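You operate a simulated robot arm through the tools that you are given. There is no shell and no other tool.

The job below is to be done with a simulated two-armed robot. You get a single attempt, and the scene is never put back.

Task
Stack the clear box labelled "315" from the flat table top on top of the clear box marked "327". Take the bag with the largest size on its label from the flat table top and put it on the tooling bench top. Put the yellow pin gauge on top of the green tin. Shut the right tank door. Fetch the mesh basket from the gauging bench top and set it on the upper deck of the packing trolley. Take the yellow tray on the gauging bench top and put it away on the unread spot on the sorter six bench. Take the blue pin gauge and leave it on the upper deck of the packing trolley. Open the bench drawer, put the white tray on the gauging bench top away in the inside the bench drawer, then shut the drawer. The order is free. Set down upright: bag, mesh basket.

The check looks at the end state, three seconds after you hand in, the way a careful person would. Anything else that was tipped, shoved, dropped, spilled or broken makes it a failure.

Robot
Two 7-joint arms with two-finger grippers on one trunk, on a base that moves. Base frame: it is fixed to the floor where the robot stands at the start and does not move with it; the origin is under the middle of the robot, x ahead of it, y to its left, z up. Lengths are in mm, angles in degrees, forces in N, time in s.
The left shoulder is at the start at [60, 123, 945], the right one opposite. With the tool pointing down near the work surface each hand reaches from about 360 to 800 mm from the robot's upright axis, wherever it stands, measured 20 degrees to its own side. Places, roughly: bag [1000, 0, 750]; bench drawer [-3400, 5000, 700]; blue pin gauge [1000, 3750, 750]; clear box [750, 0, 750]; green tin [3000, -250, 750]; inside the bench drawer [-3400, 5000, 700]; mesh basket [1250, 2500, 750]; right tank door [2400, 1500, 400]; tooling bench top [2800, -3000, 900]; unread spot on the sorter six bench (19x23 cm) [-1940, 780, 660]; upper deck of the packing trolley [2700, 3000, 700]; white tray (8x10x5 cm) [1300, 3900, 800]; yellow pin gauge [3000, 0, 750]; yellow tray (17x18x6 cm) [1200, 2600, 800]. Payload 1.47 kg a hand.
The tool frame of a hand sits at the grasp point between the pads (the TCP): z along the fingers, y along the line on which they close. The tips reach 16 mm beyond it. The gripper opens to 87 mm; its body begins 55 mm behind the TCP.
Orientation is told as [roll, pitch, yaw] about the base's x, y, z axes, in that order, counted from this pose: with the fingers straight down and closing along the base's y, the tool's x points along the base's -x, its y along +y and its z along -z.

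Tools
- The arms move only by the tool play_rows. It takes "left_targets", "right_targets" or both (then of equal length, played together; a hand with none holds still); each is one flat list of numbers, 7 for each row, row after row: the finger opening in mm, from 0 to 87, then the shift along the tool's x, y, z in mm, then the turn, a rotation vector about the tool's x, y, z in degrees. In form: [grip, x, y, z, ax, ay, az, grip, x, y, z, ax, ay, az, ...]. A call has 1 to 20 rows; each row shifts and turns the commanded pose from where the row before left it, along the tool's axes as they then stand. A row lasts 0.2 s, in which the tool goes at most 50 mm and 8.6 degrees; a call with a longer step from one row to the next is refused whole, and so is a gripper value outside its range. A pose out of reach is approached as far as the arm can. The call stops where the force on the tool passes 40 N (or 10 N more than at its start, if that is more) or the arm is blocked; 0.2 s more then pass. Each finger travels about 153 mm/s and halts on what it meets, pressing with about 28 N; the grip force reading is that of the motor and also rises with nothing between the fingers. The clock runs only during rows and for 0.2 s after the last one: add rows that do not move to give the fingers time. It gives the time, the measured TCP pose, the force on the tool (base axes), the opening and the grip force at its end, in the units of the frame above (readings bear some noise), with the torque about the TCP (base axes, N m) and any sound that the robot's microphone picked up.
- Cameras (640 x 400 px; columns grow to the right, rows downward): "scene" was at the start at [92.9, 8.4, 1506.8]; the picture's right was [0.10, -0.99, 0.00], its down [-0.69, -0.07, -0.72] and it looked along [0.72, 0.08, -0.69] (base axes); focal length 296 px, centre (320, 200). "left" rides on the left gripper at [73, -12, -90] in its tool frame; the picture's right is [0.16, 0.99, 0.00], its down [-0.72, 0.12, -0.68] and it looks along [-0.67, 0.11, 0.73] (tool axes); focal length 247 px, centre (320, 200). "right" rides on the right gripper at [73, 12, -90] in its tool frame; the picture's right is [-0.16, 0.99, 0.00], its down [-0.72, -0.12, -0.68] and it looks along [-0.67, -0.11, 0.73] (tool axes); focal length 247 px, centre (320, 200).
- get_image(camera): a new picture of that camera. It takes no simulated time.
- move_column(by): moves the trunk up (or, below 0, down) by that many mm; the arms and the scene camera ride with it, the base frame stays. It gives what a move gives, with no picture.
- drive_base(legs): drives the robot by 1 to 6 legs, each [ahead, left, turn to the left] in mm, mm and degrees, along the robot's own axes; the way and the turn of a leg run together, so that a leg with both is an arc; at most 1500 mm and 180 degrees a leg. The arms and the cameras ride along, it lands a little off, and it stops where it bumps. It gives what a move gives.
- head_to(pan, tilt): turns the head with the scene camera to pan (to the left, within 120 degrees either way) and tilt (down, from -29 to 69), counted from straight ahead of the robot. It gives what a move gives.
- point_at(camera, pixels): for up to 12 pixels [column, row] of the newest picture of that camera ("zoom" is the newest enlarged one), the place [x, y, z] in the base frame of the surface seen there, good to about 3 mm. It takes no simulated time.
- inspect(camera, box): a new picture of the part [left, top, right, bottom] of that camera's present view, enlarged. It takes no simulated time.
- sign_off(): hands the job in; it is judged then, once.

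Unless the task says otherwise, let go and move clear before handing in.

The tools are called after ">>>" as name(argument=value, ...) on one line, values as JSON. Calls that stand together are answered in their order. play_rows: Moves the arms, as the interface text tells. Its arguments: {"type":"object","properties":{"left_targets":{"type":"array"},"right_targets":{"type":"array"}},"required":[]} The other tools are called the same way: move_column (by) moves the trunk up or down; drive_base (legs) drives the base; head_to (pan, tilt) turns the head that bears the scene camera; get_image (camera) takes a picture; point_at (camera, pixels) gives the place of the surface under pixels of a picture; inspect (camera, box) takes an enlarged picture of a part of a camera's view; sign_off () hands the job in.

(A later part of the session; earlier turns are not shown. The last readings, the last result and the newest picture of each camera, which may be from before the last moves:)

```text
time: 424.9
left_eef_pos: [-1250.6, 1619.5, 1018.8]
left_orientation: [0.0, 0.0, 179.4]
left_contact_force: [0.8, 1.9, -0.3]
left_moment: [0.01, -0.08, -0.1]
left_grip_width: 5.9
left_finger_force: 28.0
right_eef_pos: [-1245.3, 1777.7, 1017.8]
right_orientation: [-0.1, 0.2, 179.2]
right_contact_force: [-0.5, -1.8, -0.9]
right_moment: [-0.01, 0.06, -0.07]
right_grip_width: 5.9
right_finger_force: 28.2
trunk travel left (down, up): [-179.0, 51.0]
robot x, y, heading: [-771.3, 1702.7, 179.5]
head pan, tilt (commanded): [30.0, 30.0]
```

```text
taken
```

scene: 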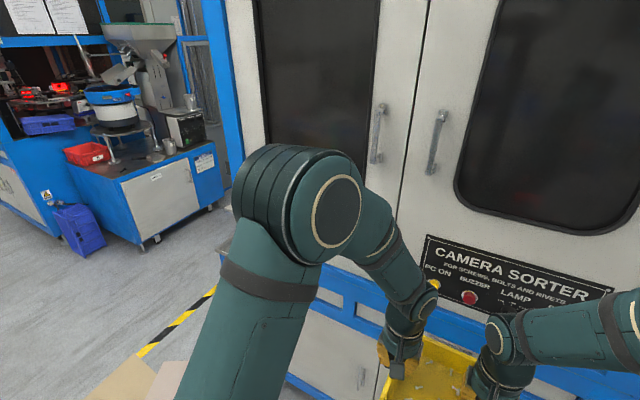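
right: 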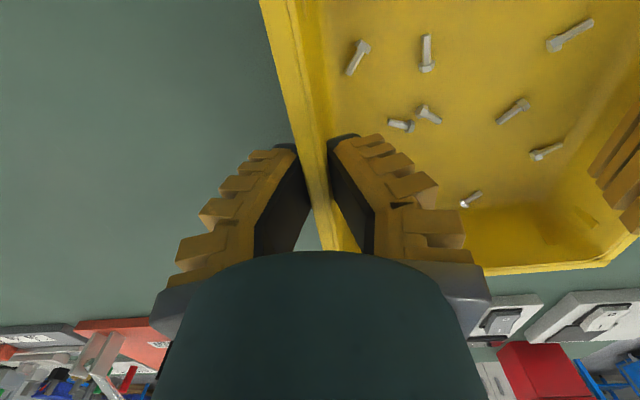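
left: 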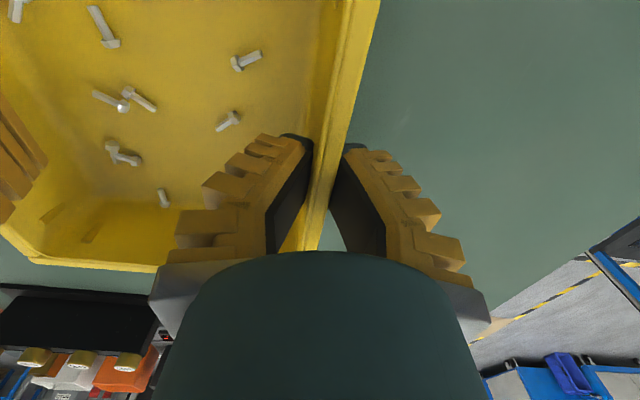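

I'm in front of the camera sorter. I'll back off 150 mm, then strafe left to its side bench and look.

>>> drive_base(legs=[[-150, 0, 0], [0, 920, 0]])

>>> head_to(pan=0, tilt=20)

>>> get_image(camera="scene")

>>> head_to(pan=40, tilt=30)

>>> get_image(camera="scene")

```text
time: 434.4
left_eef_pos: [-1119.8, 698.6, 1018.1]
left_orientation: [0.0, 0.0, 178.5]
left_contact_force: [2.0, 6.5, -0.9]
left_moment: [0.05, 0.03, -0.1]
left_grip_width: 5.9
left_finger_force: 28.2
right_eef_pos: [-1111.2, 857.1, 1017.9]
right_orientation: [0.1, 0.2, 178.4]
right_contact_force: [-0.8, -6.3, -0.9]
right_moment: [-0.1, -0.02, -0.02]
right_grip_width: 5.9
right_finger_force: 27.9
trunk travel left (down, up): [-179.0, 51.0]
robot x, y, heading: [-637.4, 774.5, 178.5]
head pan, tilt (commanded): [30.0, 30.0]
```

```text
time: 435.3
left_eef_pos: [-1119.7, 697.0, 1018.5]
left_orientation: [-0.1, 0.0, 178.5]
left_contact_force: [1.1, 0.6, -1.6]
left_moment: [0.0, -0.04, -0.05]
left_grip_width: 5.9
left_finger_force: 28.2
right_eef_pos: [-1111.8, 856.9, 1016.7]
right_orientation: [-0.1, 0.2, 178.4]
right_contact_force: [-0.7, -0.7, 0.1]
right_moment: [-0.06, 0.08, -0.02]
right_grip_width: 6.0
right_finger_force: 28.6
trunk travel left (down, up): [-179.0, 51.0]
robot x, y, heading: [-639.9, 776.5, 178.6]
head pan, tilt (commanded): [0.0, 20.0]
```

```text
taken
```

scene: 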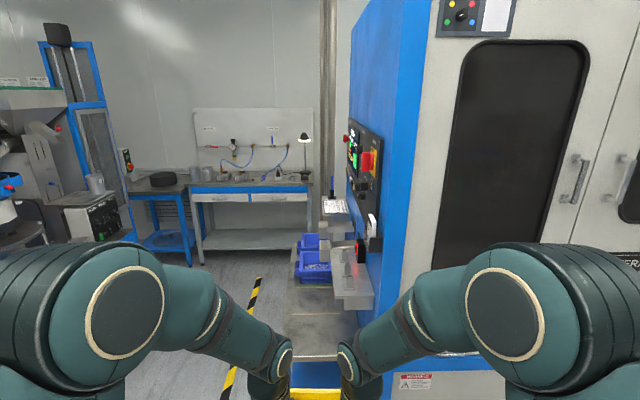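

```text
time: 436.4
left_eef_pos: [-1119.8, 697.2, 1019.2]
left_orientation: [0.0, 0.0, 178.5]
left_contact_force: [0.5, 2.3, -0.5]
left_moment: [-0.01, -0.03, -0.08]
left_grip_width: 5.7
left_finger_force: 28.2
right_eef_pos: [-1110.9, 856.9, 1017.0]
right_orientation: [0.0, 0.2, 178.5]
right_contact_force: [-0.2, -1.8, -0.3]
right_moment: [-0.07, 0.04, -0.05]
right_grip_width: 6.0
right_finger_force: 27.6
trunk travel left (down, up): [-179.0, 51.0]
robot x, y, heading: [-640.0, 774.1, 178.7]
head pan, tilt (commanded): [40.0, 30.0]
```

```text
taken
```

scene: 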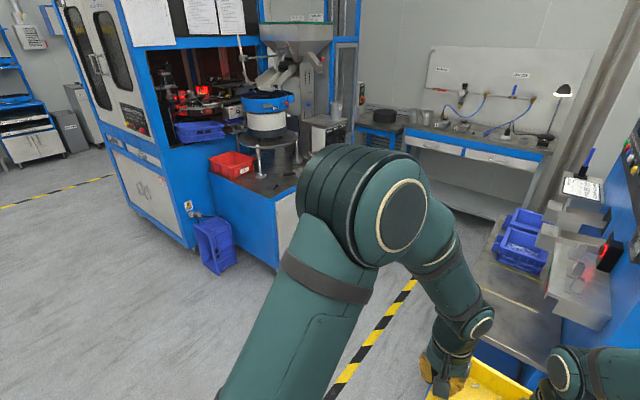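

The sorter bench lies straight ahead at (320,310), with two blue bins and chutes on the machine side. I'll zoom in to find the labelled spots.

>>> head_to(pan=0, tilt=35)

>>> inspect(camera="scene", box=[250, 100, 410, 240])

>>> get_image(camera="scene")

```text
time: 437.5
left_eef_pos: [-1118.8, 697.5, 1017.2]
left_orientation: [0.0, -0.1, 178.5]
left_contact_force: [0.1, 3.2, -2.4]
left_moment: [0.05, 0.01, -0.04]
left_grip_width: 6.1
left_finger_force: 28.6
right_eef_pos: [-1110.0, 858.1, 1016.3]
right_orientation: [0.0, 0.2, 178.4]
right_contact_force: [-0.9, -2.3, -1.0]
right_moment: [-0.07, -0.02, -0.01]
right_grip_width: 6.0
right_finger_force: 27.3
trunk travel left (down, up): [-179.0, 51.0]
robot x, y, heading: [-639.9, 777.2, 178.8]
head pan, tilt (commanded): [0.0, 35.0]
```

```text
2.86 times, centred on (330, 170) of scene
```

zoom: 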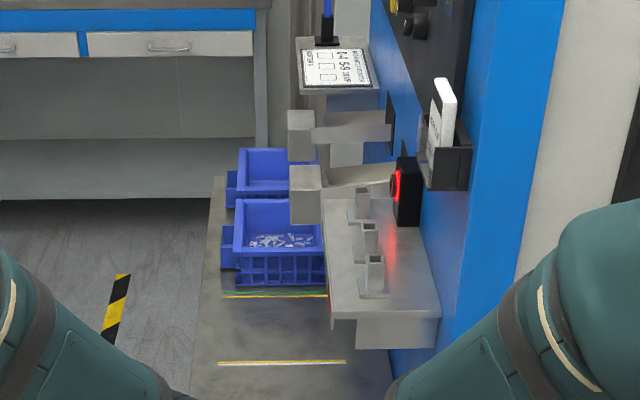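

```text
taken
```

scene: 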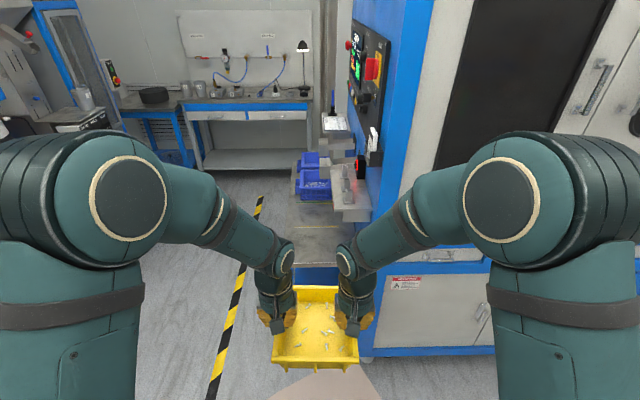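

I see yellow tape lines marking a free spot in front of the blue bins, at zoom (280,330). I'll locate it.

>>> inspect(camera="scene", box=[280, 150, 380, 240])

>>> point_at(camera="zoom", pixels=[[150, 285], [240, 285], [200, 340], [150, 395], [250, 395], [100, 340], [300, 340], [200, 230], [80, 300], [330, 300], [200, 285]])

```text
4.44 times, centred on (330, 195) of scene
```

zoom: 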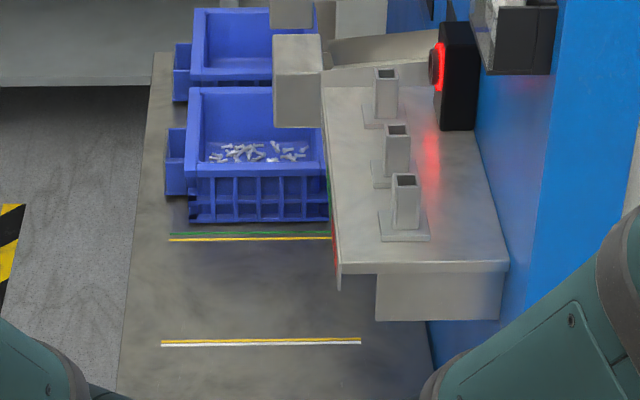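

```text
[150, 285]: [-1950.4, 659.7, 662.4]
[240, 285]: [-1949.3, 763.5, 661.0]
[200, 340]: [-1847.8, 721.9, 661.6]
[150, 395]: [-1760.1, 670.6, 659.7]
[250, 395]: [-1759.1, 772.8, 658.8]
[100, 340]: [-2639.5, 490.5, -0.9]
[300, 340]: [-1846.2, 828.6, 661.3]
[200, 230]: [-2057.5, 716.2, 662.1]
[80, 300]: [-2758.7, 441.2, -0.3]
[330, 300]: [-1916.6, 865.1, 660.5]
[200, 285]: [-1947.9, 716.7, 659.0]
```

>>> point_at(camera="zoom", pixels=[[420, 240], [345, 265], [490, 265], [335, 110], [300, 60], [300, 110], [380, 300], [440, 300], [250, 210], [265, 100], [405, 180], [340, 280]])

```text
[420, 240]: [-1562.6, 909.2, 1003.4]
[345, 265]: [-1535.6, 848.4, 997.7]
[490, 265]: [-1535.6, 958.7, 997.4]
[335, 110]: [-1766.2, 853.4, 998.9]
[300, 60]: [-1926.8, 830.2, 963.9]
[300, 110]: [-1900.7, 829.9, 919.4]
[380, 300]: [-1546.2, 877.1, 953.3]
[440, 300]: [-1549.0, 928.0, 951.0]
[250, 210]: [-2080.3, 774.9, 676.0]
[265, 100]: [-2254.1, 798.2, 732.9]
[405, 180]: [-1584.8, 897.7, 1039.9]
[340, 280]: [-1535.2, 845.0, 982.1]
```

The yellow-taped free spot (x -2040…-1845, y≈665–895) matches the stated location, but a chute and shelf overhang it on the machine side. I'll check the space on the -y side of this bench, to approach facing the machine.

>>> head_to(pan=35, tilt=30)

>>> get_image(camera="scene")

>>> point_at(camera="scene", pixels=[[200, 255], [300, 170], [260, 190], [150, 290], [410, 290], [240, 290], [520, 240], [340, 140], [480, 330], [500, 300], [460, 200]])

```text
time: 438.5
left_eef_pos: [-1118.5, 698.2, 1019.6]
left_orientation: [0.0, 0.0, 178.5]
left_contact_force: [1.6, 3.3, -1.0]
left_moment: [0.04, 0.02, -0.08]
left_grip_width: 5.8
left_finger_force: 28.1
right_eef_pos: [-1110.8, 857.3, 1017.7]
right_orientation: [-0.1, 0.2, 178.6]
right_contact_force: [-0.6, -3.6, -0.7]
right_moment: [-0.02, 0.03, -0.01]
right_grip_width: 6.0
right_finger_force: 27.9
trunk travel left (down, up): [-179.0, 51.0]
robot x, y, heading: [-640.5, 778.7, 179.0]
head pan, tilt (commanded): [35.0, 30.0]
```

```text
taken
```

scene: 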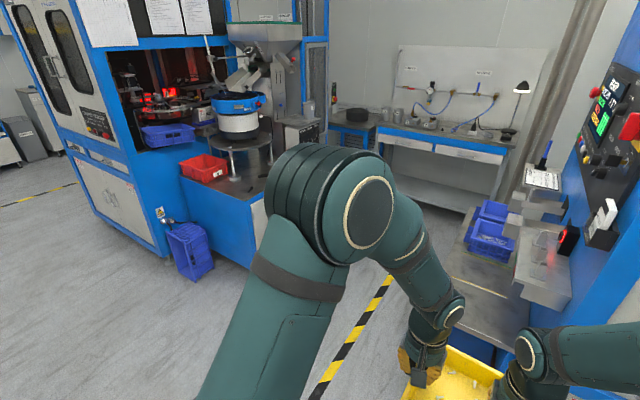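

```text
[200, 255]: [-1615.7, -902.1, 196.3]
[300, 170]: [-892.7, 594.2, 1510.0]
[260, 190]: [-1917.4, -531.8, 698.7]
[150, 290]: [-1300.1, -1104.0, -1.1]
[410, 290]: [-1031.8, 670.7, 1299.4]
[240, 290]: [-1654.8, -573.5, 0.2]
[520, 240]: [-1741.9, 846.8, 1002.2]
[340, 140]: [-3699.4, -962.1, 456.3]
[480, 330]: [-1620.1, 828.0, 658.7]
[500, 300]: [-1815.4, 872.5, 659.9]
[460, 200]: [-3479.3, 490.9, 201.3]
```

The lane between the two machines is about 1.16 m wide (y -530…630). I'll turn to face +y here in the open, back up, then strafe in beside the bench.

>>> drive_base(legs=[[0, 0, -88.9], [-730, 0, 0], [0, 1290, 0]])

>>> head_to(pan=0, tilt=30)

>>> get_image(camera="scene")

```text
time: 457.3
left_eef_pos: [-2018.6, 513.2, 1019.9]
left_orientation: [0.0, 0.0, 91.2]
left_contact_force: [4.2, 0.4, -0.6]
left_moment: [0.02, -0.03, -0.05]
left_grip_width: 6.1
left_finger_force: 28.1
right_eef_pos: [-1858.9, 511.4, 1017.3]
right_orientation: [0.0, 0.2, 91.1]
right_contact_force: [-4.3, 0.5, -0.5]
right_moment: [0.0, 0.1, -0.04]
right_grip_width: 5.7
right_finger_force: 27.6
trunk travel left (down, up): [-179.0, 51.0]
robot x, y, heading: [-1918.9, 33.9, 91.4]
head pan, tilt (commanded): [35.0, 30.0]
```

```text
time: 458.3
left_eef_pos: [-2018.9, 512.7, 1018.4]
left_orientation: [0.0, 0.0, 91.2]
left_contact_force: [0.9, -0.7, -1.4]
left_moment: [-0.05, -0.01, -0.06]
left_grip_width: 6.1
left_finger_force: 27.8
right_eef_pos: [-1860.4, 511.1, 1017.2]
right_orientation: [0.0, 0.2, 91.0]
right_contact_force: [-1.0, 1.0, -1.3]
right_moment: [0.04, 0.07, 0.0]
right_grip_width: 5.8
right_finger_force: 28.3
trunk travel left (down, up): [-179.0, 51.0]
robot x, y, heading: [-1919.4, 36.5, 91.3]
head pan, tilt (commanded): [0.0, 30.0]
```

```text
taken
```

scene: 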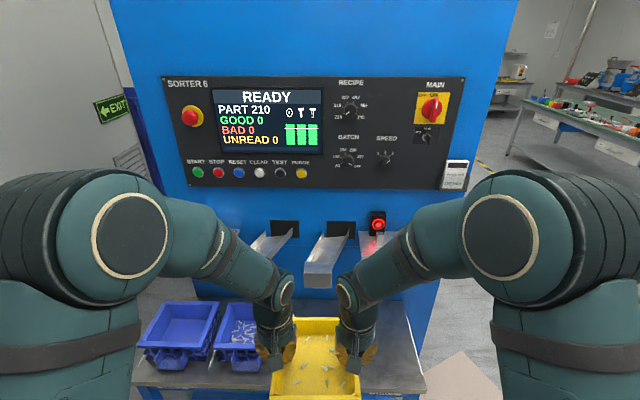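

The display reads "SORTER 6" with GOOD in green, BAD in red and UNREAD in yellow, so the yellow-taped spot is right. I'll measure the chute that overhangs it and the spot's lines.

>>> head_to(pan=0, tilt=45)

>>> get_image(camera="scene")

>>> inspect(camera="scene", box=[220, 130, 420, 310])

>>> point_at(camera="zoom", pixels=[[280, 150], [370, 150], [280, 190], [360, 190], [320, 120], [330, 60], [130, 150], [70, 150], [440, 120], [540, 120], [330, 205]])

```text
time: 459.0
left_eef_pos: [-2019.2, 512.4, 1019.2]
left_orientation: [-0.1, 0.0, 91.3]
left_contact_force: [1.0, -1.2, -1.4]
left_moment: [-0.02, -0.04, -0.05]
left_grip_width: 6.3
left_finger_force: 27.5
right_eef_pos: [-1858.2, 512.1, 1018.2]
right_orientation: [0.0, 0.2, 91.1]
right_contact_force: [-1.8, 0.6, -0.8]
right_moment: [0.06, 0.05, 0.02]
right_grip_width: 5.7
right_finger_force: 28.6
trunk travel left (down, up): [-179.0, 51.0]
robot x, y, heading: [-1914.4, 35.4, 91.7]
head pan, tilt (commanded): [0.0, 45.0]
```

```text
taken
```

scene: 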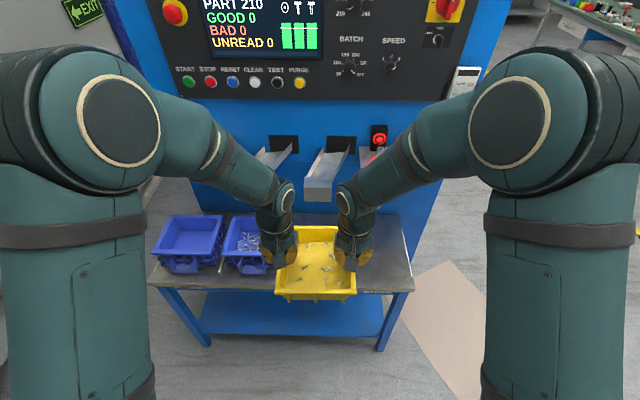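

```text
2.22 times, centred on (320, 220) of scene
```

zoom: 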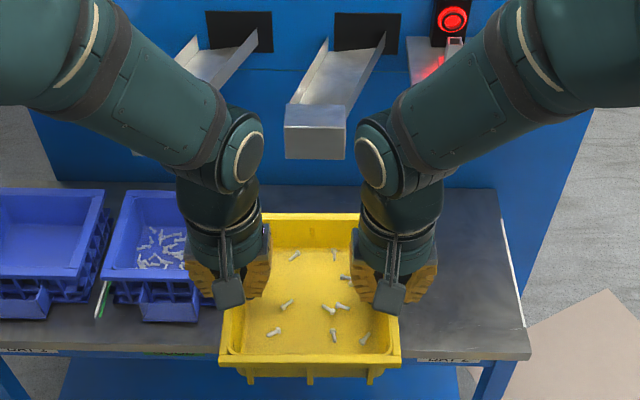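

```text
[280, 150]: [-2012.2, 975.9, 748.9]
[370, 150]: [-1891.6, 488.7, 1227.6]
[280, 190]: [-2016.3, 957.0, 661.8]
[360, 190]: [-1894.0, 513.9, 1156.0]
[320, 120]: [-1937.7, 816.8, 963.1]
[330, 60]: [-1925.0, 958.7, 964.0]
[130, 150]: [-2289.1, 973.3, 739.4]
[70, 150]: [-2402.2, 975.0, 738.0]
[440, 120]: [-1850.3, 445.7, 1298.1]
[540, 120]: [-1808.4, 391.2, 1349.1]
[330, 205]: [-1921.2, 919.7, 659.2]
```

There are labels on the bench's front edge. I'll read them before placing.

>>> inspect(camera="scene", box=[150, 265, 280, 300])

>>> inspect(camera="scene", box=[330, 260, 430, 310])

>>> get_image(camera="left")

>>> get_image(camera="right")

```text
4.92 times, centred on (215, 282) of scene
```

zoom: 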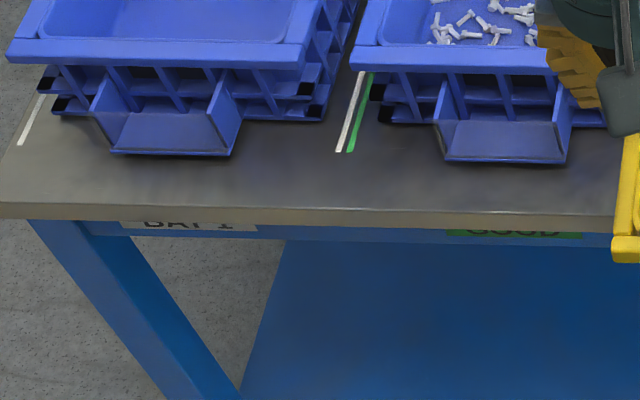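

```text
6.40 times, centred on (380, 285) of scene
```

zoom: 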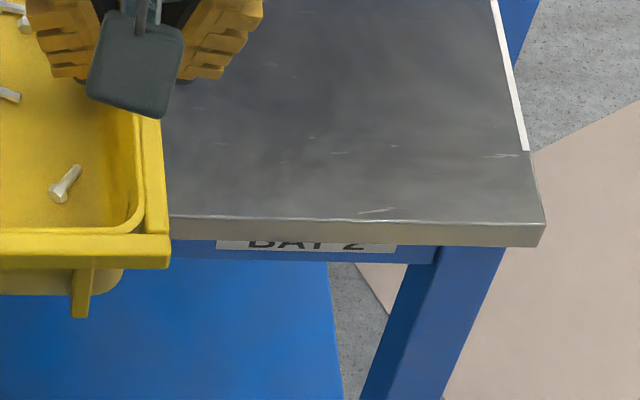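

```text
taken
```

left: 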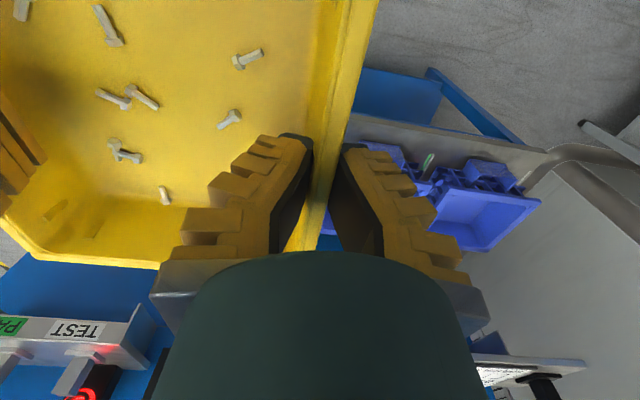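

```text
taken
```

right: 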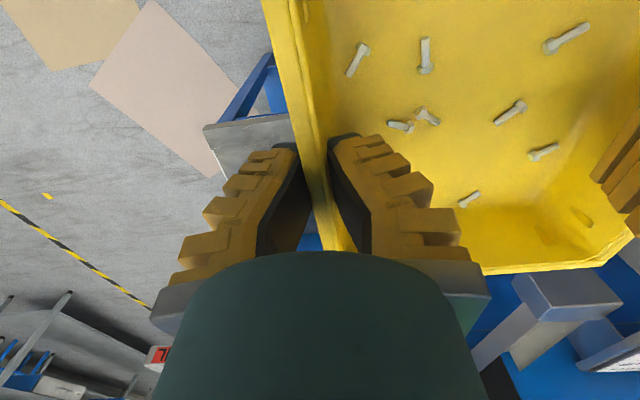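

The bench labels are BAY 1, GOOD, (yellow = UNREAD, hidden under my tray) and BAY 2, so the target spot is confirmed. The chute above it starts at y≈810, z≈890–965, so I'll come in low. First I'll square the heading and move forward 165 mm at height.

>>> drive_base(legs=[[0, 0, -1.4], [165, 12, 0]])

>>> get_image(camera="scene")

```text
time: 460.8
left_eef_pos: [-2019.6, 679.0, 1018.4]
left_orientation: [-0.1, 0.0, 89.9]
left_contact_force: [2.2, 0.4, -1.9]
left_moment: [0.02, -0.08, -0.06]
left_grip_width: 5.9
left_finger_force: 28.0
right_eef_pos: [-1859.8, 674.3, 1016.3]
right_orientation: [0.0, 0.3, 89.7]
right_contact_force: [-1.9, 0.9, -0.6]
right_moment: [0.0, 0.09, 0.0]
right_grip_width: 6.1
right_finger_force: 28.0
trunk travel left (down, up): [-179.0, 51.0]
robot x, y, heading: [-1931.3, 197.5, 90.0]
head pan, tilt (commanded): [0.0, 45.0]
```

```text
taken
```

scene: 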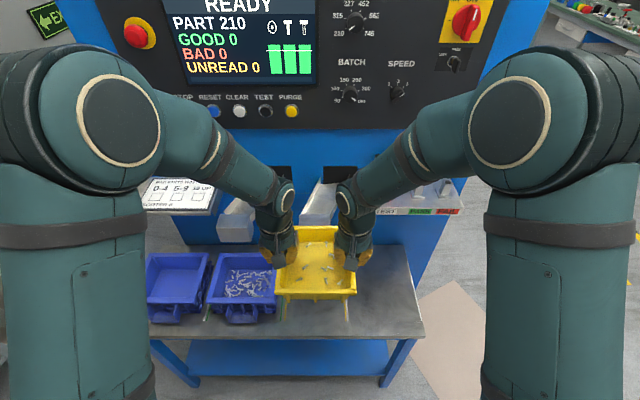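

The tray is in front of the chute. I'll lower the trunk fully, then check.

>>> move_column(by=-175)

>>> get_image(camera="scene")

>>> get_image(camera="left")

```text
time: 462.8
left_eef_pos: [-2019.2, 678.1, 844.1]
left_orientation: [0.0, 0.0, 89.8]
left_contact_force: [-0.6, -1.1, -1.1]
left_moment: [-0.04, -0.03, -0.05]
left_grip_width: 6.0
left_finger_force: 28.2
right_eef_pos: [-1860.0, 673.2, 842.6]
right_orientation: [0.0, 0.1, 89.7]
right_contact_force: [-0.6, 0.6, -1.3]
right_moment: [0.04, 0.06, -0.03]
right_grip_width: 5.9
right_finger_force: 28.1
trunk travel left (down, up): [-4.0, 226.0]
robot x, y, heading: [-1930.0, 200.1, 90.1]
head pan, tilt (commanded): [0.0, 45.0]
```

```text
taken
```

scene: 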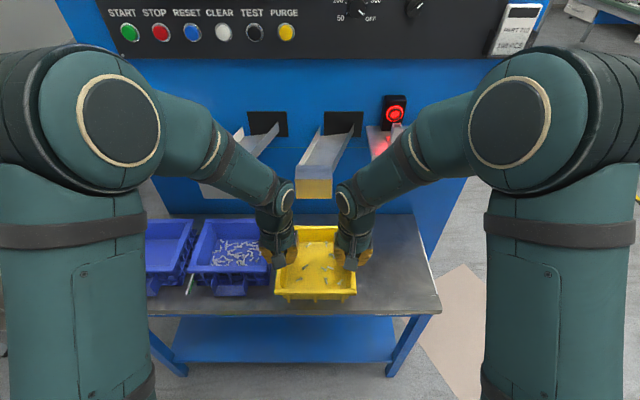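

```text
taken
```

left: 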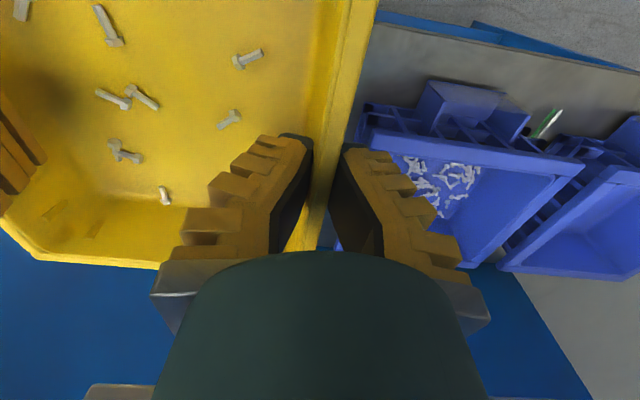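

I'll check how close the GOOD bin's rim is to the left hand's outer finger.

>>> point_at(camera="left", pixels=[[366, 112], [364, 130], [372, 125], [400, 150], [360, 120], [340, 245], [334, 240], [430, 110], [560, 175]])

>>> point_at(camera="scene", pixels=[[270, 255], [262, 240], [255, 270], [320, 185], [300, 185], [332, 185], [315, 195], [320, 140], [345, 130], [325, 225]])

```text
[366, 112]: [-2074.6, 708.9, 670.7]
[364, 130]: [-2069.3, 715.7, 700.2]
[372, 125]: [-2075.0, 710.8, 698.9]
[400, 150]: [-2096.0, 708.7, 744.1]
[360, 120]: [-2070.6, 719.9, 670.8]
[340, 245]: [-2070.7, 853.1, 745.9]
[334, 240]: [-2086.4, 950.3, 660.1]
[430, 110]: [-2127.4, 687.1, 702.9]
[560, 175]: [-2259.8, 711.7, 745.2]
```

```text
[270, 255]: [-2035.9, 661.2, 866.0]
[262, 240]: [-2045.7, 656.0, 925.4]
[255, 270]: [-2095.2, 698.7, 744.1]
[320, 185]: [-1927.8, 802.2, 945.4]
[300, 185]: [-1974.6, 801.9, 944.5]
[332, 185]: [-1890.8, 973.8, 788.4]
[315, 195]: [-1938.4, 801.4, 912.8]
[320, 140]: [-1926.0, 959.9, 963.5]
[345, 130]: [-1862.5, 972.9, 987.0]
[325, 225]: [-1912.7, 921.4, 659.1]
```

The bin's rim is at x≈-2070 and the chute face at y≈802. I'll lower both arms together to just above the bench, then roll forward to y≈752, keeping the wrists clear of the chute.

>>> play_rows(left_targets=[0, 0, 0, 25, 0, 0, 0, 0, 0, 0, 25, 0, 0, 0, 0, 0, 0, 25, 0, 0, 0, 0, 0, 0, 25, 0, 0, 0], right_targets=[0, 0, 0, 25, 0, 0, 0, 0, 0, 0, 25, 0, 0, 0, 0, 0, 0, 25, 0, 0, 0, 0, 0, 0, 25, 0, 0, 0])

>>> drive_base(legs=[[74, -3, 0]])

>>> get_image(camera="scene")

>>> get_image(camera="left")

```text
time: 463.8
left_eef_pos: [-2018.6, 679.0, 743.3]
left_orientation: [0.0, -0.1, 89.8]
left_contact_force: [-1.1, 1.2, -1.1]
left_moment: [0.14, 0.01, 0.01]
left_grip_width: 5.9
left_finger_force: 27.7
right_eef_pos: [-1859.2, 675.0, 739.8]
right_orientation: [0.0, 0.3, 89.7]
right_contact_force: [1.9, -0.5, -1.1]
right_moment: [-0.14, 0.06, 0.13]
right_grip_width: 5.8
right_finger_force: 27.8
trunk travel left (down, up): [-4.0, 226.0]
robot x, y, heading: [-1931.1, 200.9, 90.0]
head pan, tilt (commanded): [0.0, 45.0]
```

```text
time: 464.8
left_eef_pos: [-2015.9, 751.1, 744.0]
left_orientation: [0.0, 0.1, 89.9]
left_contact_force: [-2.6, 1.7, -0.5]
left_moment: [0.05, -0.03, 0.08]
left_grip_width: 6.1
left_finger_force: 28.0
right_eef_pos: [-1857.2, 746.8, 740.2]
right_orientation: [0.0, 0.3, 89.8]
right_contact_force: [2.0, -1.0, -1.0]
right_moment: [-0.03, 0.0, 0.1]
right_grip_width: 5.8
right_finger_force: 27.6
trunk travel left (down, up): [-4.0, 226.0]
robot x, y, heading: [-1923.7, 266.1, 90.0]
head pan, tilt (commanded): [0.0, 45.0]
```

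```text
taken
```

scene: 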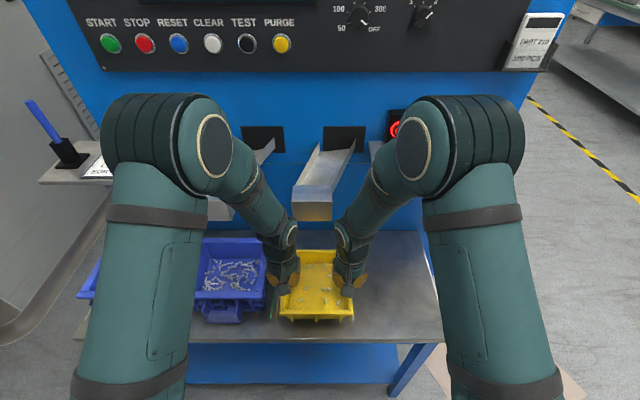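

```text
taken
```

left: 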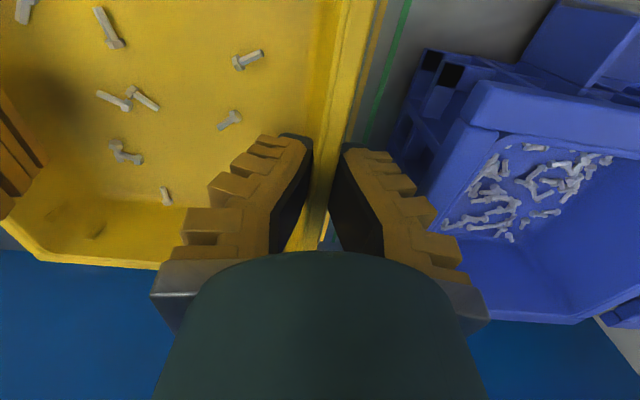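

The tray hovers about 35 mm above the spot, with the yellow line visible just outside its left wall at (375,60). I'll lower both hands together to contact.

>>> play_rows(left_targets=[0, 0, 0, 15, 0, 0, 0, 0, 0, 0, 12, 0, 0, 0, 0, 0, 0, 3, 0, 0, 0, 0, 0, 0, 0, 0, 0, 0], right_targets=[0, 0, 0, 15, 0, 0, 0, 0, 0, 0, 12, 0, 0, 0, 0, 0, 0, 0, 0, 0, 0, 0, 0, 0, 0, 0, 0, 0])

>>> play_rows(left_targets=[0, 0, 0, 3, 0, 0, 0, 0, 0, 0, 0, 0, 0, 0], right_targets=[0, 0, 0, 3, 0, 0, 0, 0, 0, 0, 0, 0, 0, 0])

>>> play_rows(left_targets=[0, 0, 0, 2, 0, 0, 0, 0, 0, 0, 0, 0, 0, 0], right_targets=[0, 0, 0, 2, 0, 0, 0, 0, 0, 0, 0, 0, 0, 0])

```text
time: 465.8
left_eef_pos: [-2016.0, 748.3, 712.2]
left_orientation: [0.0, 0.0, 89.8]
left_contact_force: [-0.8, 0.9, -1.3]
left_moment: [0.02, 0.02, 0.05]
left_grip_width: 5.7
left_finger_force: 28.3
right_eef_pos: [-1857.8, 745.7, 714.8]
right_orientation: [0.0, 0.2, 89.7]
right_contact_force: [1.2, 0.2, -0.7]
right_moment: [-0.08, 0.02, 0.1]
right_grip_width: 6.1
right_finger_force: 27.8
trunk travel left (down, up): [-4.0, 226.0]
robot x, y, heading: [-1927.2, 266.0, 90.1]
head pan, tilt (commanded): [0.0, 45.0]
```

```text
time: 466.4
left_eef_pos: [-2015.8, 749.3, 710.9]
left_orientation: [0.0, 0.0, 90.0]
left_contact_force: [-2.4, -1.3, 6.4]
left_moment: [-0.14, -0.01, 0.04]
left_grip_width: 6.0
left_finger_force: 27.9
right_eef_pos: [-1858.0, 746.7, 710.7]
right_orientation: [0.0, 0.3, 89.7]
right_contact_force: [4.2, -0.3, -0.4]
right_moment: [-0.01, 0.02, 0.1]
right_grip_width: 6.0
right_finger_force: 27.8
trunk travel left (down, up): [-4.0, 226.0]
robot x, y, heading: [-1928.3, 266.5, 89.9]
head pan, tilt (commanded): [0.0, 45.0]
```

```text
time: 467.0
left_eef_pos: [-2015.7, 749.0, 708.7]
left_orientation: [0.0, -0.1, 89.9]
left_contact_force: [-5.0, 0.3, 13.5]
left_moment: [-0.12, -0.06, 0.06]
left_grip_width: 9.3
left_finger_force: 27.9
right_eef_pos: [-1856.4, 746.1, 709.5]
right_orientation: [-0.1, 0.1, 89.7]
right_contact_force: [6.2, 1.3, 5.1]
right_moment: [-0.15, 0.02, 0.11]
right_grip_width: 6.1
right_finger_force: 27.5
trunk travel left (down, up): [-4.0, 226.0]
robot x, y, heading: [-1927.1, 271.0, 90.1]
head pan, tilt (commanded): [0.0, 45.0]
```

Both sides are in contact. I'll open both hands only slightly (the GOOD bin is close on the left) and raise straight up.

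>>> play_rows(left_targets=[8, 0, 0, 0, 0, 0, 0, 14, 0, 0, 0, 0, 0, 0, 20, 0, 0, 0, 0, 0, 0, 24, 0, 0, 0, 0, 0, 0, 24, 0, 0, 0, 0, 0, 0], right_targets=[8, 0, 0, 0, 0, 0, 0, 14, 0, 0, 0, 0, 0, 0, 20, 0, 0, 0, 0, 0, 0, 24, 0, 0, 0, 0, 0, 0, 24, 0, 0, 0, 0, 0, 0])

>>> get_image(camera="left")

>>> get_image(camera="right")

```text
time: 468.2
left_eef_pos: [-2016.3, 749.2, 708.7]
left_orientation: [-0.1, -0.1, 89.9]
left_contact_force: [-1.0, -0.6, 0.1]
left_moment: [0.02, -0.01, 0.0]
left_grip_width: 30.6
left_finger_force: 4.9
right_eef_pos: [-1857.4, 746.1, 708.0]
right_orientation: [0.0, 0.2, 89.7]
right_contact_force: [0.2, -0.5, 0.4]
right_moment: [0.0, 0.01, 0.03]
right_grip_width: 30.3
right_finger_force: 4.8
trunk travel left (down, up): [-4.0, 226.0]
robot x, y, heading: [-1925.7, 270.2, 90.3]
head pan, tilt (commanded): [0.0, 45.0]
```

```text
taken
```

left: 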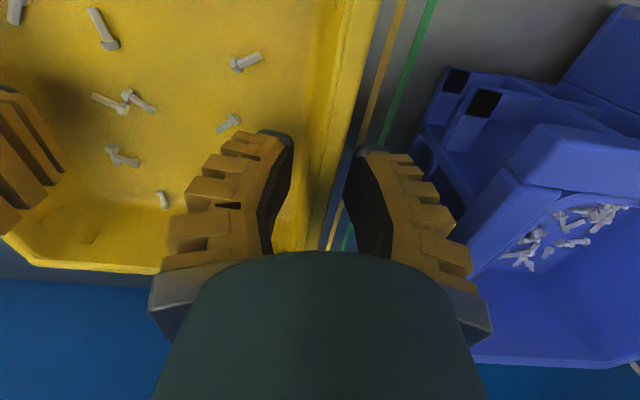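

```text
taken
```

right: 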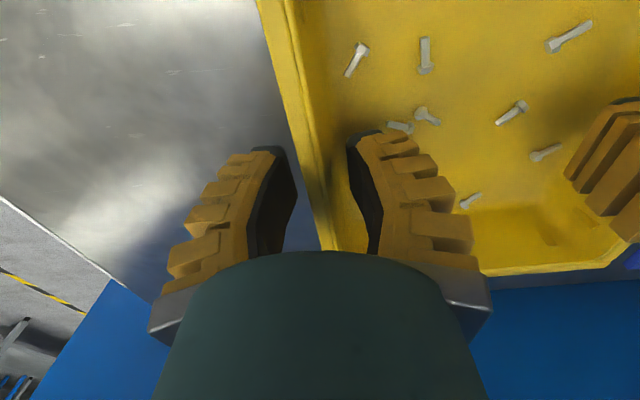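

Released cleanly. I'll raise both hands 65 mm, then back the base off 120 mm to look at the placement.

>>> play_rows(left_targets=[24, 0, 0, -15, 0, 0, 0, 24, 0, 0, -25, 0, 0, 0, 24, 0, 0, -25, 0, 0, 0], right_targets=[24, 0, 0, -15, 0, 0, 0, 24, 0, 0, -25, 0, 0, 0, 24, 0, 0, -25, 0, 0, 0])

>>> drive_base(legs=[[-140, 0, 0]])

>>> head_to(pan=0, tilt=40)

>>> get_image(camera="scene")

>>> get_image(camera="left")

>>> get_image(camera="right")

```text
time: 469.0
left_eef_pos: [-2015.7, 750.9, 772.7]
left_orientation: [0.0, 0.1, 89.9]
left_contact_force: [-0.1, 0.3, -0.7]
left_moment: [0.01, 0.02, 0.0]
left_grip_width: 30.2
left_finger_force: 4.9
right_eef_pos: [-1857.6, 745.7, 774.8]
right_orientation: [-0.1, 0.4, 89.9]
right_contact_force: [-0.3, 0.8, 1.4]
right_moment: [-0.03, 0.01, -0.02]
right_grip_width: 30.5
right_finger_force: 4.3
trunk travel left (down, up): [-4.0, 226.0]
robot x, y, heading: [-1928.2, 273.0, 90.0]
head pan, tilt (commanded): [0.0, 45.0]
```

```text
time: 470.3
left_eef_pos: [-2015.7, 610.2, 773.4]
left_orientation: [0.1, 0.0, 90.2]
left_contact_force: [0.0, -0.3, 0.7]
left_moment: [0.01, -0.01, 0.02]
left_grip_width: 30.6
left_finger_force: 5.0
right_eef_pos: [-1858.2, 607.2, 774.5]
right_orientation: [0.1, 0.2, 89.9]
right_contact_force: [0.0, -0.5, 0.4]
right_moment: [-0.01, 0.02, 0.0]
right_grip_width: 30.4
right_finger_force: 4.7
trunk travel left (down, up): [-4.0, 226.0]
robot x, y, heading: [-1931.6, 134.2, 90.0]
head pan, tilt (commanded): [0.0, 45.0]
```

```text
time: 471.0
left_eef_pos: [-2016.6, 611.1, 773.0]
left_orientation: [-0.1, 0.0, 90.2]
left_contact_force: [0.6, 0.2, 0.1]
left_moment: [-0.02, -0.01, -0.03]
left_grip_width: 30.4
left_finger_force: 4.0
right_eef_pos: [-1858.6, 608.5, 775.7]
right_orientation: [0.1, 0.3, 90.0]
right_contact_force: [-0.1, 0.0, 0.0]
right_moment: [-0.03, -0.01, 0.01]
right_grip_width: 30.2
right_finger_force: 4.7
trunk travel left (down, up): [-4.0, 226.0]
robot x, y, heading: [-1926.9, 136.1, 90.2]
head pan, tilt (commanded): [0.0, 40.0]
```

```text
taken
```

scene: 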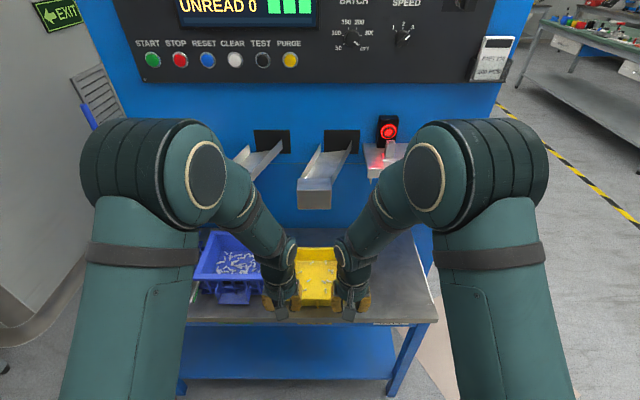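

```text
taken
```

left: 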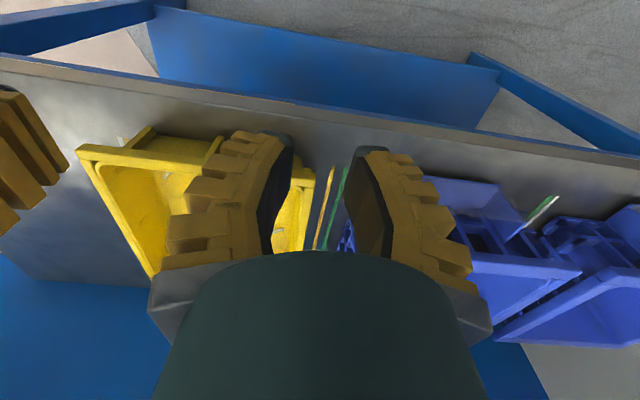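

```text
taken
```

right: 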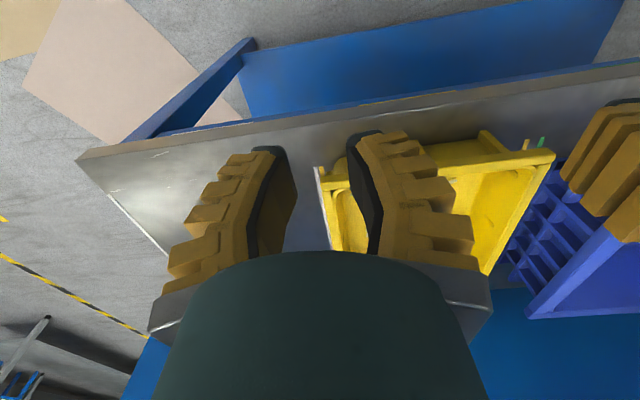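

I'll measure the tray's near rim against the ends of the yellow lines.

>>> point_at(camera="left", pixels=[[333, 172], [320, 220], [345, 172], [120, 140], [100, 152], [200, 163], [150, 157], [310, 190], [302, 240]])

>>> point_at(camera="right", pixels=[[500, 157], [545, 153], [460, 163], [325, 185], [320, 175], [527, 145], [541, 142], [335, 230], [520, 190]])

>>> inspect(camera="scene", box=[240, 220, 400, 330])

```text
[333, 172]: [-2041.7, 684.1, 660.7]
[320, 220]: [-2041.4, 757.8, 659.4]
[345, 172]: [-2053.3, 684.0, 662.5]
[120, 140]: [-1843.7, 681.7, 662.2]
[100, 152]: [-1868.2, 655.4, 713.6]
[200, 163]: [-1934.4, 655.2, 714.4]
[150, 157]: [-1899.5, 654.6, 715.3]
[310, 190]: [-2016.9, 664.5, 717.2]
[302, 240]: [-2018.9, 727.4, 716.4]
```

```text
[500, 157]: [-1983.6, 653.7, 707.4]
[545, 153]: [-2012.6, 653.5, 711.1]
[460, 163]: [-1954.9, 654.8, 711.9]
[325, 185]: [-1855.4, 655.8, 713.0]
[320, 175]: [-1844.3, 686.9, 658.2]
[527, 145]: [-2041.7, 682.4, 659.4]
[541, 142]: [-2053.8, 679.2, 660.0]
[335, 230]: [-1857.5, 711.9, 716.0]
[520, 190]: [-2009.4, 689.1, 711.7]
```

```text
3.64 times, centred on (320, 275) of scene
```

zoom: 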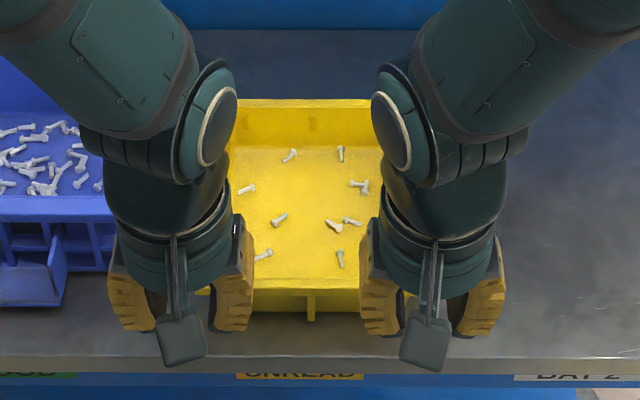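

The tray is inside the yellow lines sideways (-2023…-1851 within -2042…-1844), but about 40 mm too near (650–830 against 682–893). I'll close both grippers, set them against its near wall and nudge it evenly forward.

>>> play_rows(left_targets=[10, 0, -13, 0, 0, 0, 0, 0, 0, -13, 0, 0, 0, 0, 0, 0, 0, 25, 0, 0, 0, 0, 0, 0, 20, 0, 0, 0, 0, 0, 0, 12, 0, 0, 0], right_targets=[10, 0, 13, 0, 0, 0, 0, 0, 0, 14, 0, 0, 0, 0, 0, 0, 0, 25, 0, 0, 0, 0, 0, 0, 20, 0, 0, 0, 0, 0, 0, 14, 0, 0, 0])

>>> get_image(camera="left")

>>> get_image(camera="scene")

```text
time: 472.2
left_eef_pos: [-1990.2, 611.8, 715.9]
left_orientation: [-0.1, 0.0, 90.2]
left_contact_force: [-0.3, -0.4, -0.6]
left_moment: [-0.02, -0.02, -0.01]
left_grip_width: 0.0
left_finger_force: 28.0
right_eef_pos: [-1885.1, 607.7, 716.1]
right_orientation: [0.0, 0.2, 90.1]
right_contact_force: [-1.1, -0.1, -0.1]
right_moment: [-0.01, 0.0, 0.0]
right_grip_width: 0.0
right_finger_force: 27.9
trunk travel left (down, up): [-4.0, 226.0]
robot x, y, heading: [-1927.4, 131.6, 90.4]
head pan, tilt (commanded): [0.0, 40.0]
```

```text
taken
```

left: 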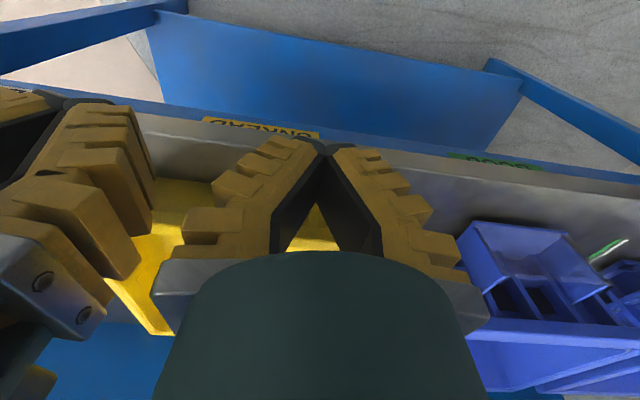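

```text
taken
```

scene: 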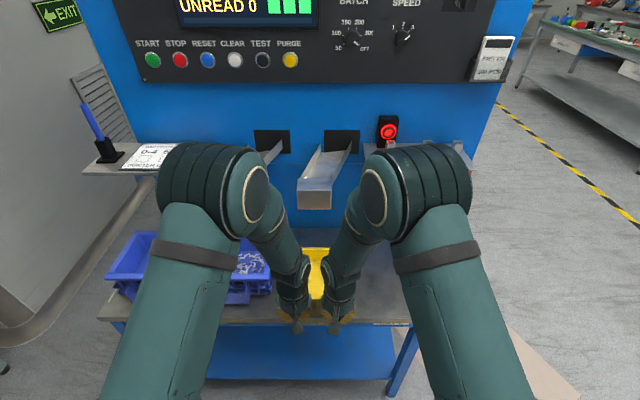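

I'll even up the two hands (right forward 4 mm), then roll forward 40 mm and check.

>>> play_rows(right_targets=[0, -4, 0, 0, 0, 0, 0, 0, 0, 0, 0, 0, 0, 0])

>>> drive_base(legs=[[40, 0, 0]])

>>> get_image(camera="left")

>>> get_image(camera="right")

```text
time: 472.8
left_eef_pos: [-1990.3, 611.2, 716.7]
left_orientation: [0.0, 0.0, 90.1]
left_contact_force: [-0.4, -1.0, -0.2]
left_moment: [-0.04, -0.01, -0.04]
left_grip_width: 0.2
left_finger_force: 27.8
right_eef_pos: [-1884.9, 611.5, 716.6]
right_orientation: [0.0, 0.1, 90.0]
right_contact_force: [0.9, -0.1, -0.3]
right_moment: [0.01, -0.01, 0.02]
right_grip_width: 0.0
right_finger_force: 27.4
trunk travel left (down, up): [-4.0, 226.0]
robot x, y, heading: [-1928.6, 135.9, 90.1]
head pan, tilt (commanded): [0.0, 40.0]
```

```text
time: 473.7
left_eef_pos: [-1991.4, 652.3, 715.8]
left_orientation: [0.0, 0.0, 90.2]
left_contact_force: [0.1, -0.2, -0.7]
left_moment: [-0.02, -0.01, 0.02]
left_grip_width: 0.0
left_finger_force: 27.8
right_eef_pos: [-1885.8, 651.4, 715.9]
right_orientation: [0.0, 0.2, 89.9]
right_contact_force: [0.6, -0.2, -0.7]
right_moment: [-0.02, 0.04, 0.01]
right_grip_width: 0.0
right_finger_force: 27.7
trunk travel left (down, up): [-4.0, 226.0]
robot x, y, heading: [-1929.0, 174.0, 90.2]
head pan, tilt (commanded): [0.0, 40.0]
```

```text
taken
```

left: 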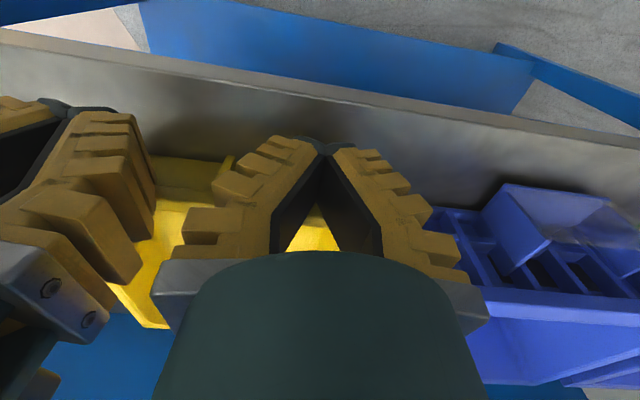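

```text
taken
```

right: 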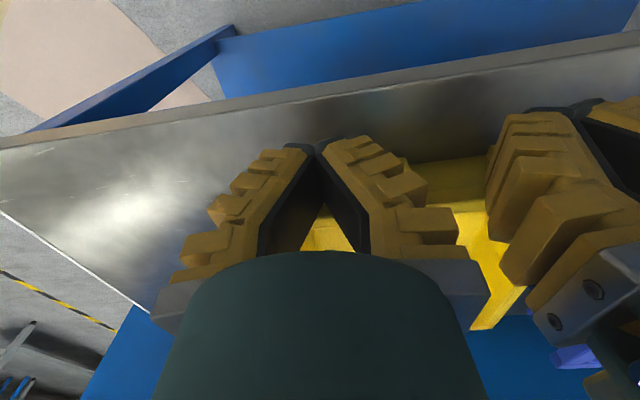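

>>> drive_base(legs=[[26, 0, 0]])

>>> point_at(camera="left", pixels=[[233, 160], [190, 165]])

>>> get_image(camera="left")

>>> point_at(camera="left", pixels=[[210, 172], [180, 170], [228, 165], [430, 215], [420, 200], [160, 165]])

```text
time: 474.5
left_eef_pos: [-1991.2, 677.5, 716.0]
left_orientation: [0.0, 0.0, 90.2]
left_contact_force: [-0.4, -0.4, 0.1]
left_moment: [-0.04, 0.04, -0.02]
left_grip_width: 0.0
left_finger_force: 27.6
right_eef_pos: [-1886.8, 678.7, 715.3]
right_orientation: [-0.1, 0.3, 90.0]
right_contact_force: [0.2, 0.7, -0.7]
right_moment: [0.0, 0.02, 0.01]
right_grip_width: 0.0
right_finger_force: 28.3
trunk travel left (down, up): [-4.0, 226.0]
robot x, y, heading: [-1927.7, 194.8, 90.1]
head pan, tilt (commanded): [0.0, 40.0]
```

```text
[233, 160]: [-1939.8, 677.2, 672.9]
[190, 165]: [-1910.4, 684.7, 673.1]
```

```text
taken
```

left: 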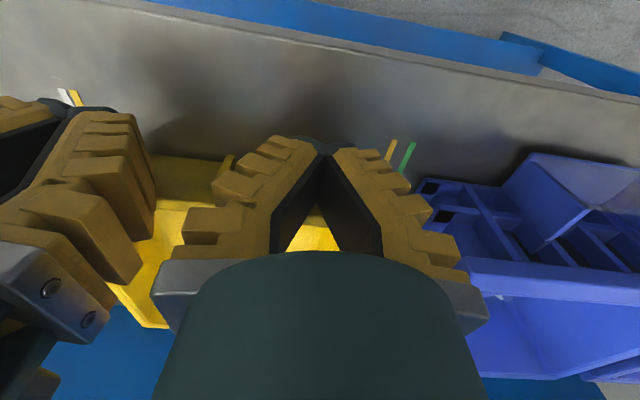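

```text
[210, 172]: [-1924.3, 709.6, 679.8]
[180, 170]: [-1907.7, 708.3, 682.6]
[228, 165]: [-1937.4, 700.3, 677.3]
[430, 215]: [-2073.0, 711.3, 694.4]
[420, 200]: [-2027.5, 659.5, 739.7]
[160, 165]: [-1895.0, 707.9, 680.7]
```

The tray has moved in; the line ends at (390,150) and (75,97) now show nearer to me than its wall. I'll back off and verify.

>>> drive_base(legs=[[-110, 0, 0]])

>>> get_image(camera="left")

>>> get_image(camera="right")

>>> get_image(camera="scene")

```text
time: 475.7
left_eef_pos: [-1991.3, 568.1, 717.2]
left_orientation: [0.0, 0.0, 90.2]
left_contact_force: [-1.1, 0.0, -0.4]
left_moment: [0.04, -0.02, 0.0]
left_grip_width: 0.0
left_finger_force: 27.9
right_eef_pos: [-1885.8, 567.6, 716.5]
right_orientation: [0.0, 0.2, 90.2]
right_contact_force: [0.1, -0.3, -0.2]
right_moment: [0.02, -0.02, -0.03]
right_grip_width: 0.0
right_finger_force: 27.7
trunk travel left (down, up): [-4.0, 226.0]
robot x, y, heading: [-1928.7, 90.2, 90.5]
head pan, tilt (commanded): [0.0, 40.0]
```

```text
taken
```

left: 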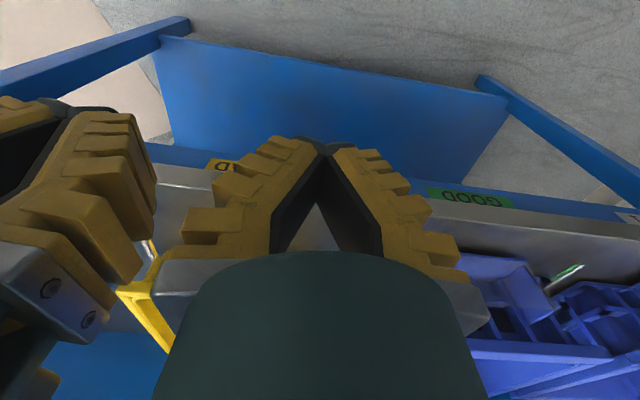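

```text
taken
```

right: 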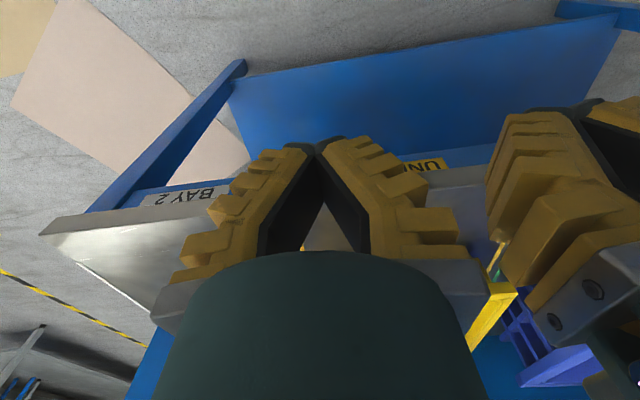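

```text
taken
```

scene: 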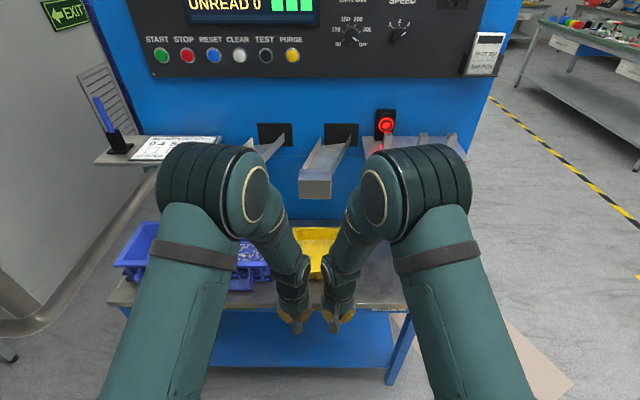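

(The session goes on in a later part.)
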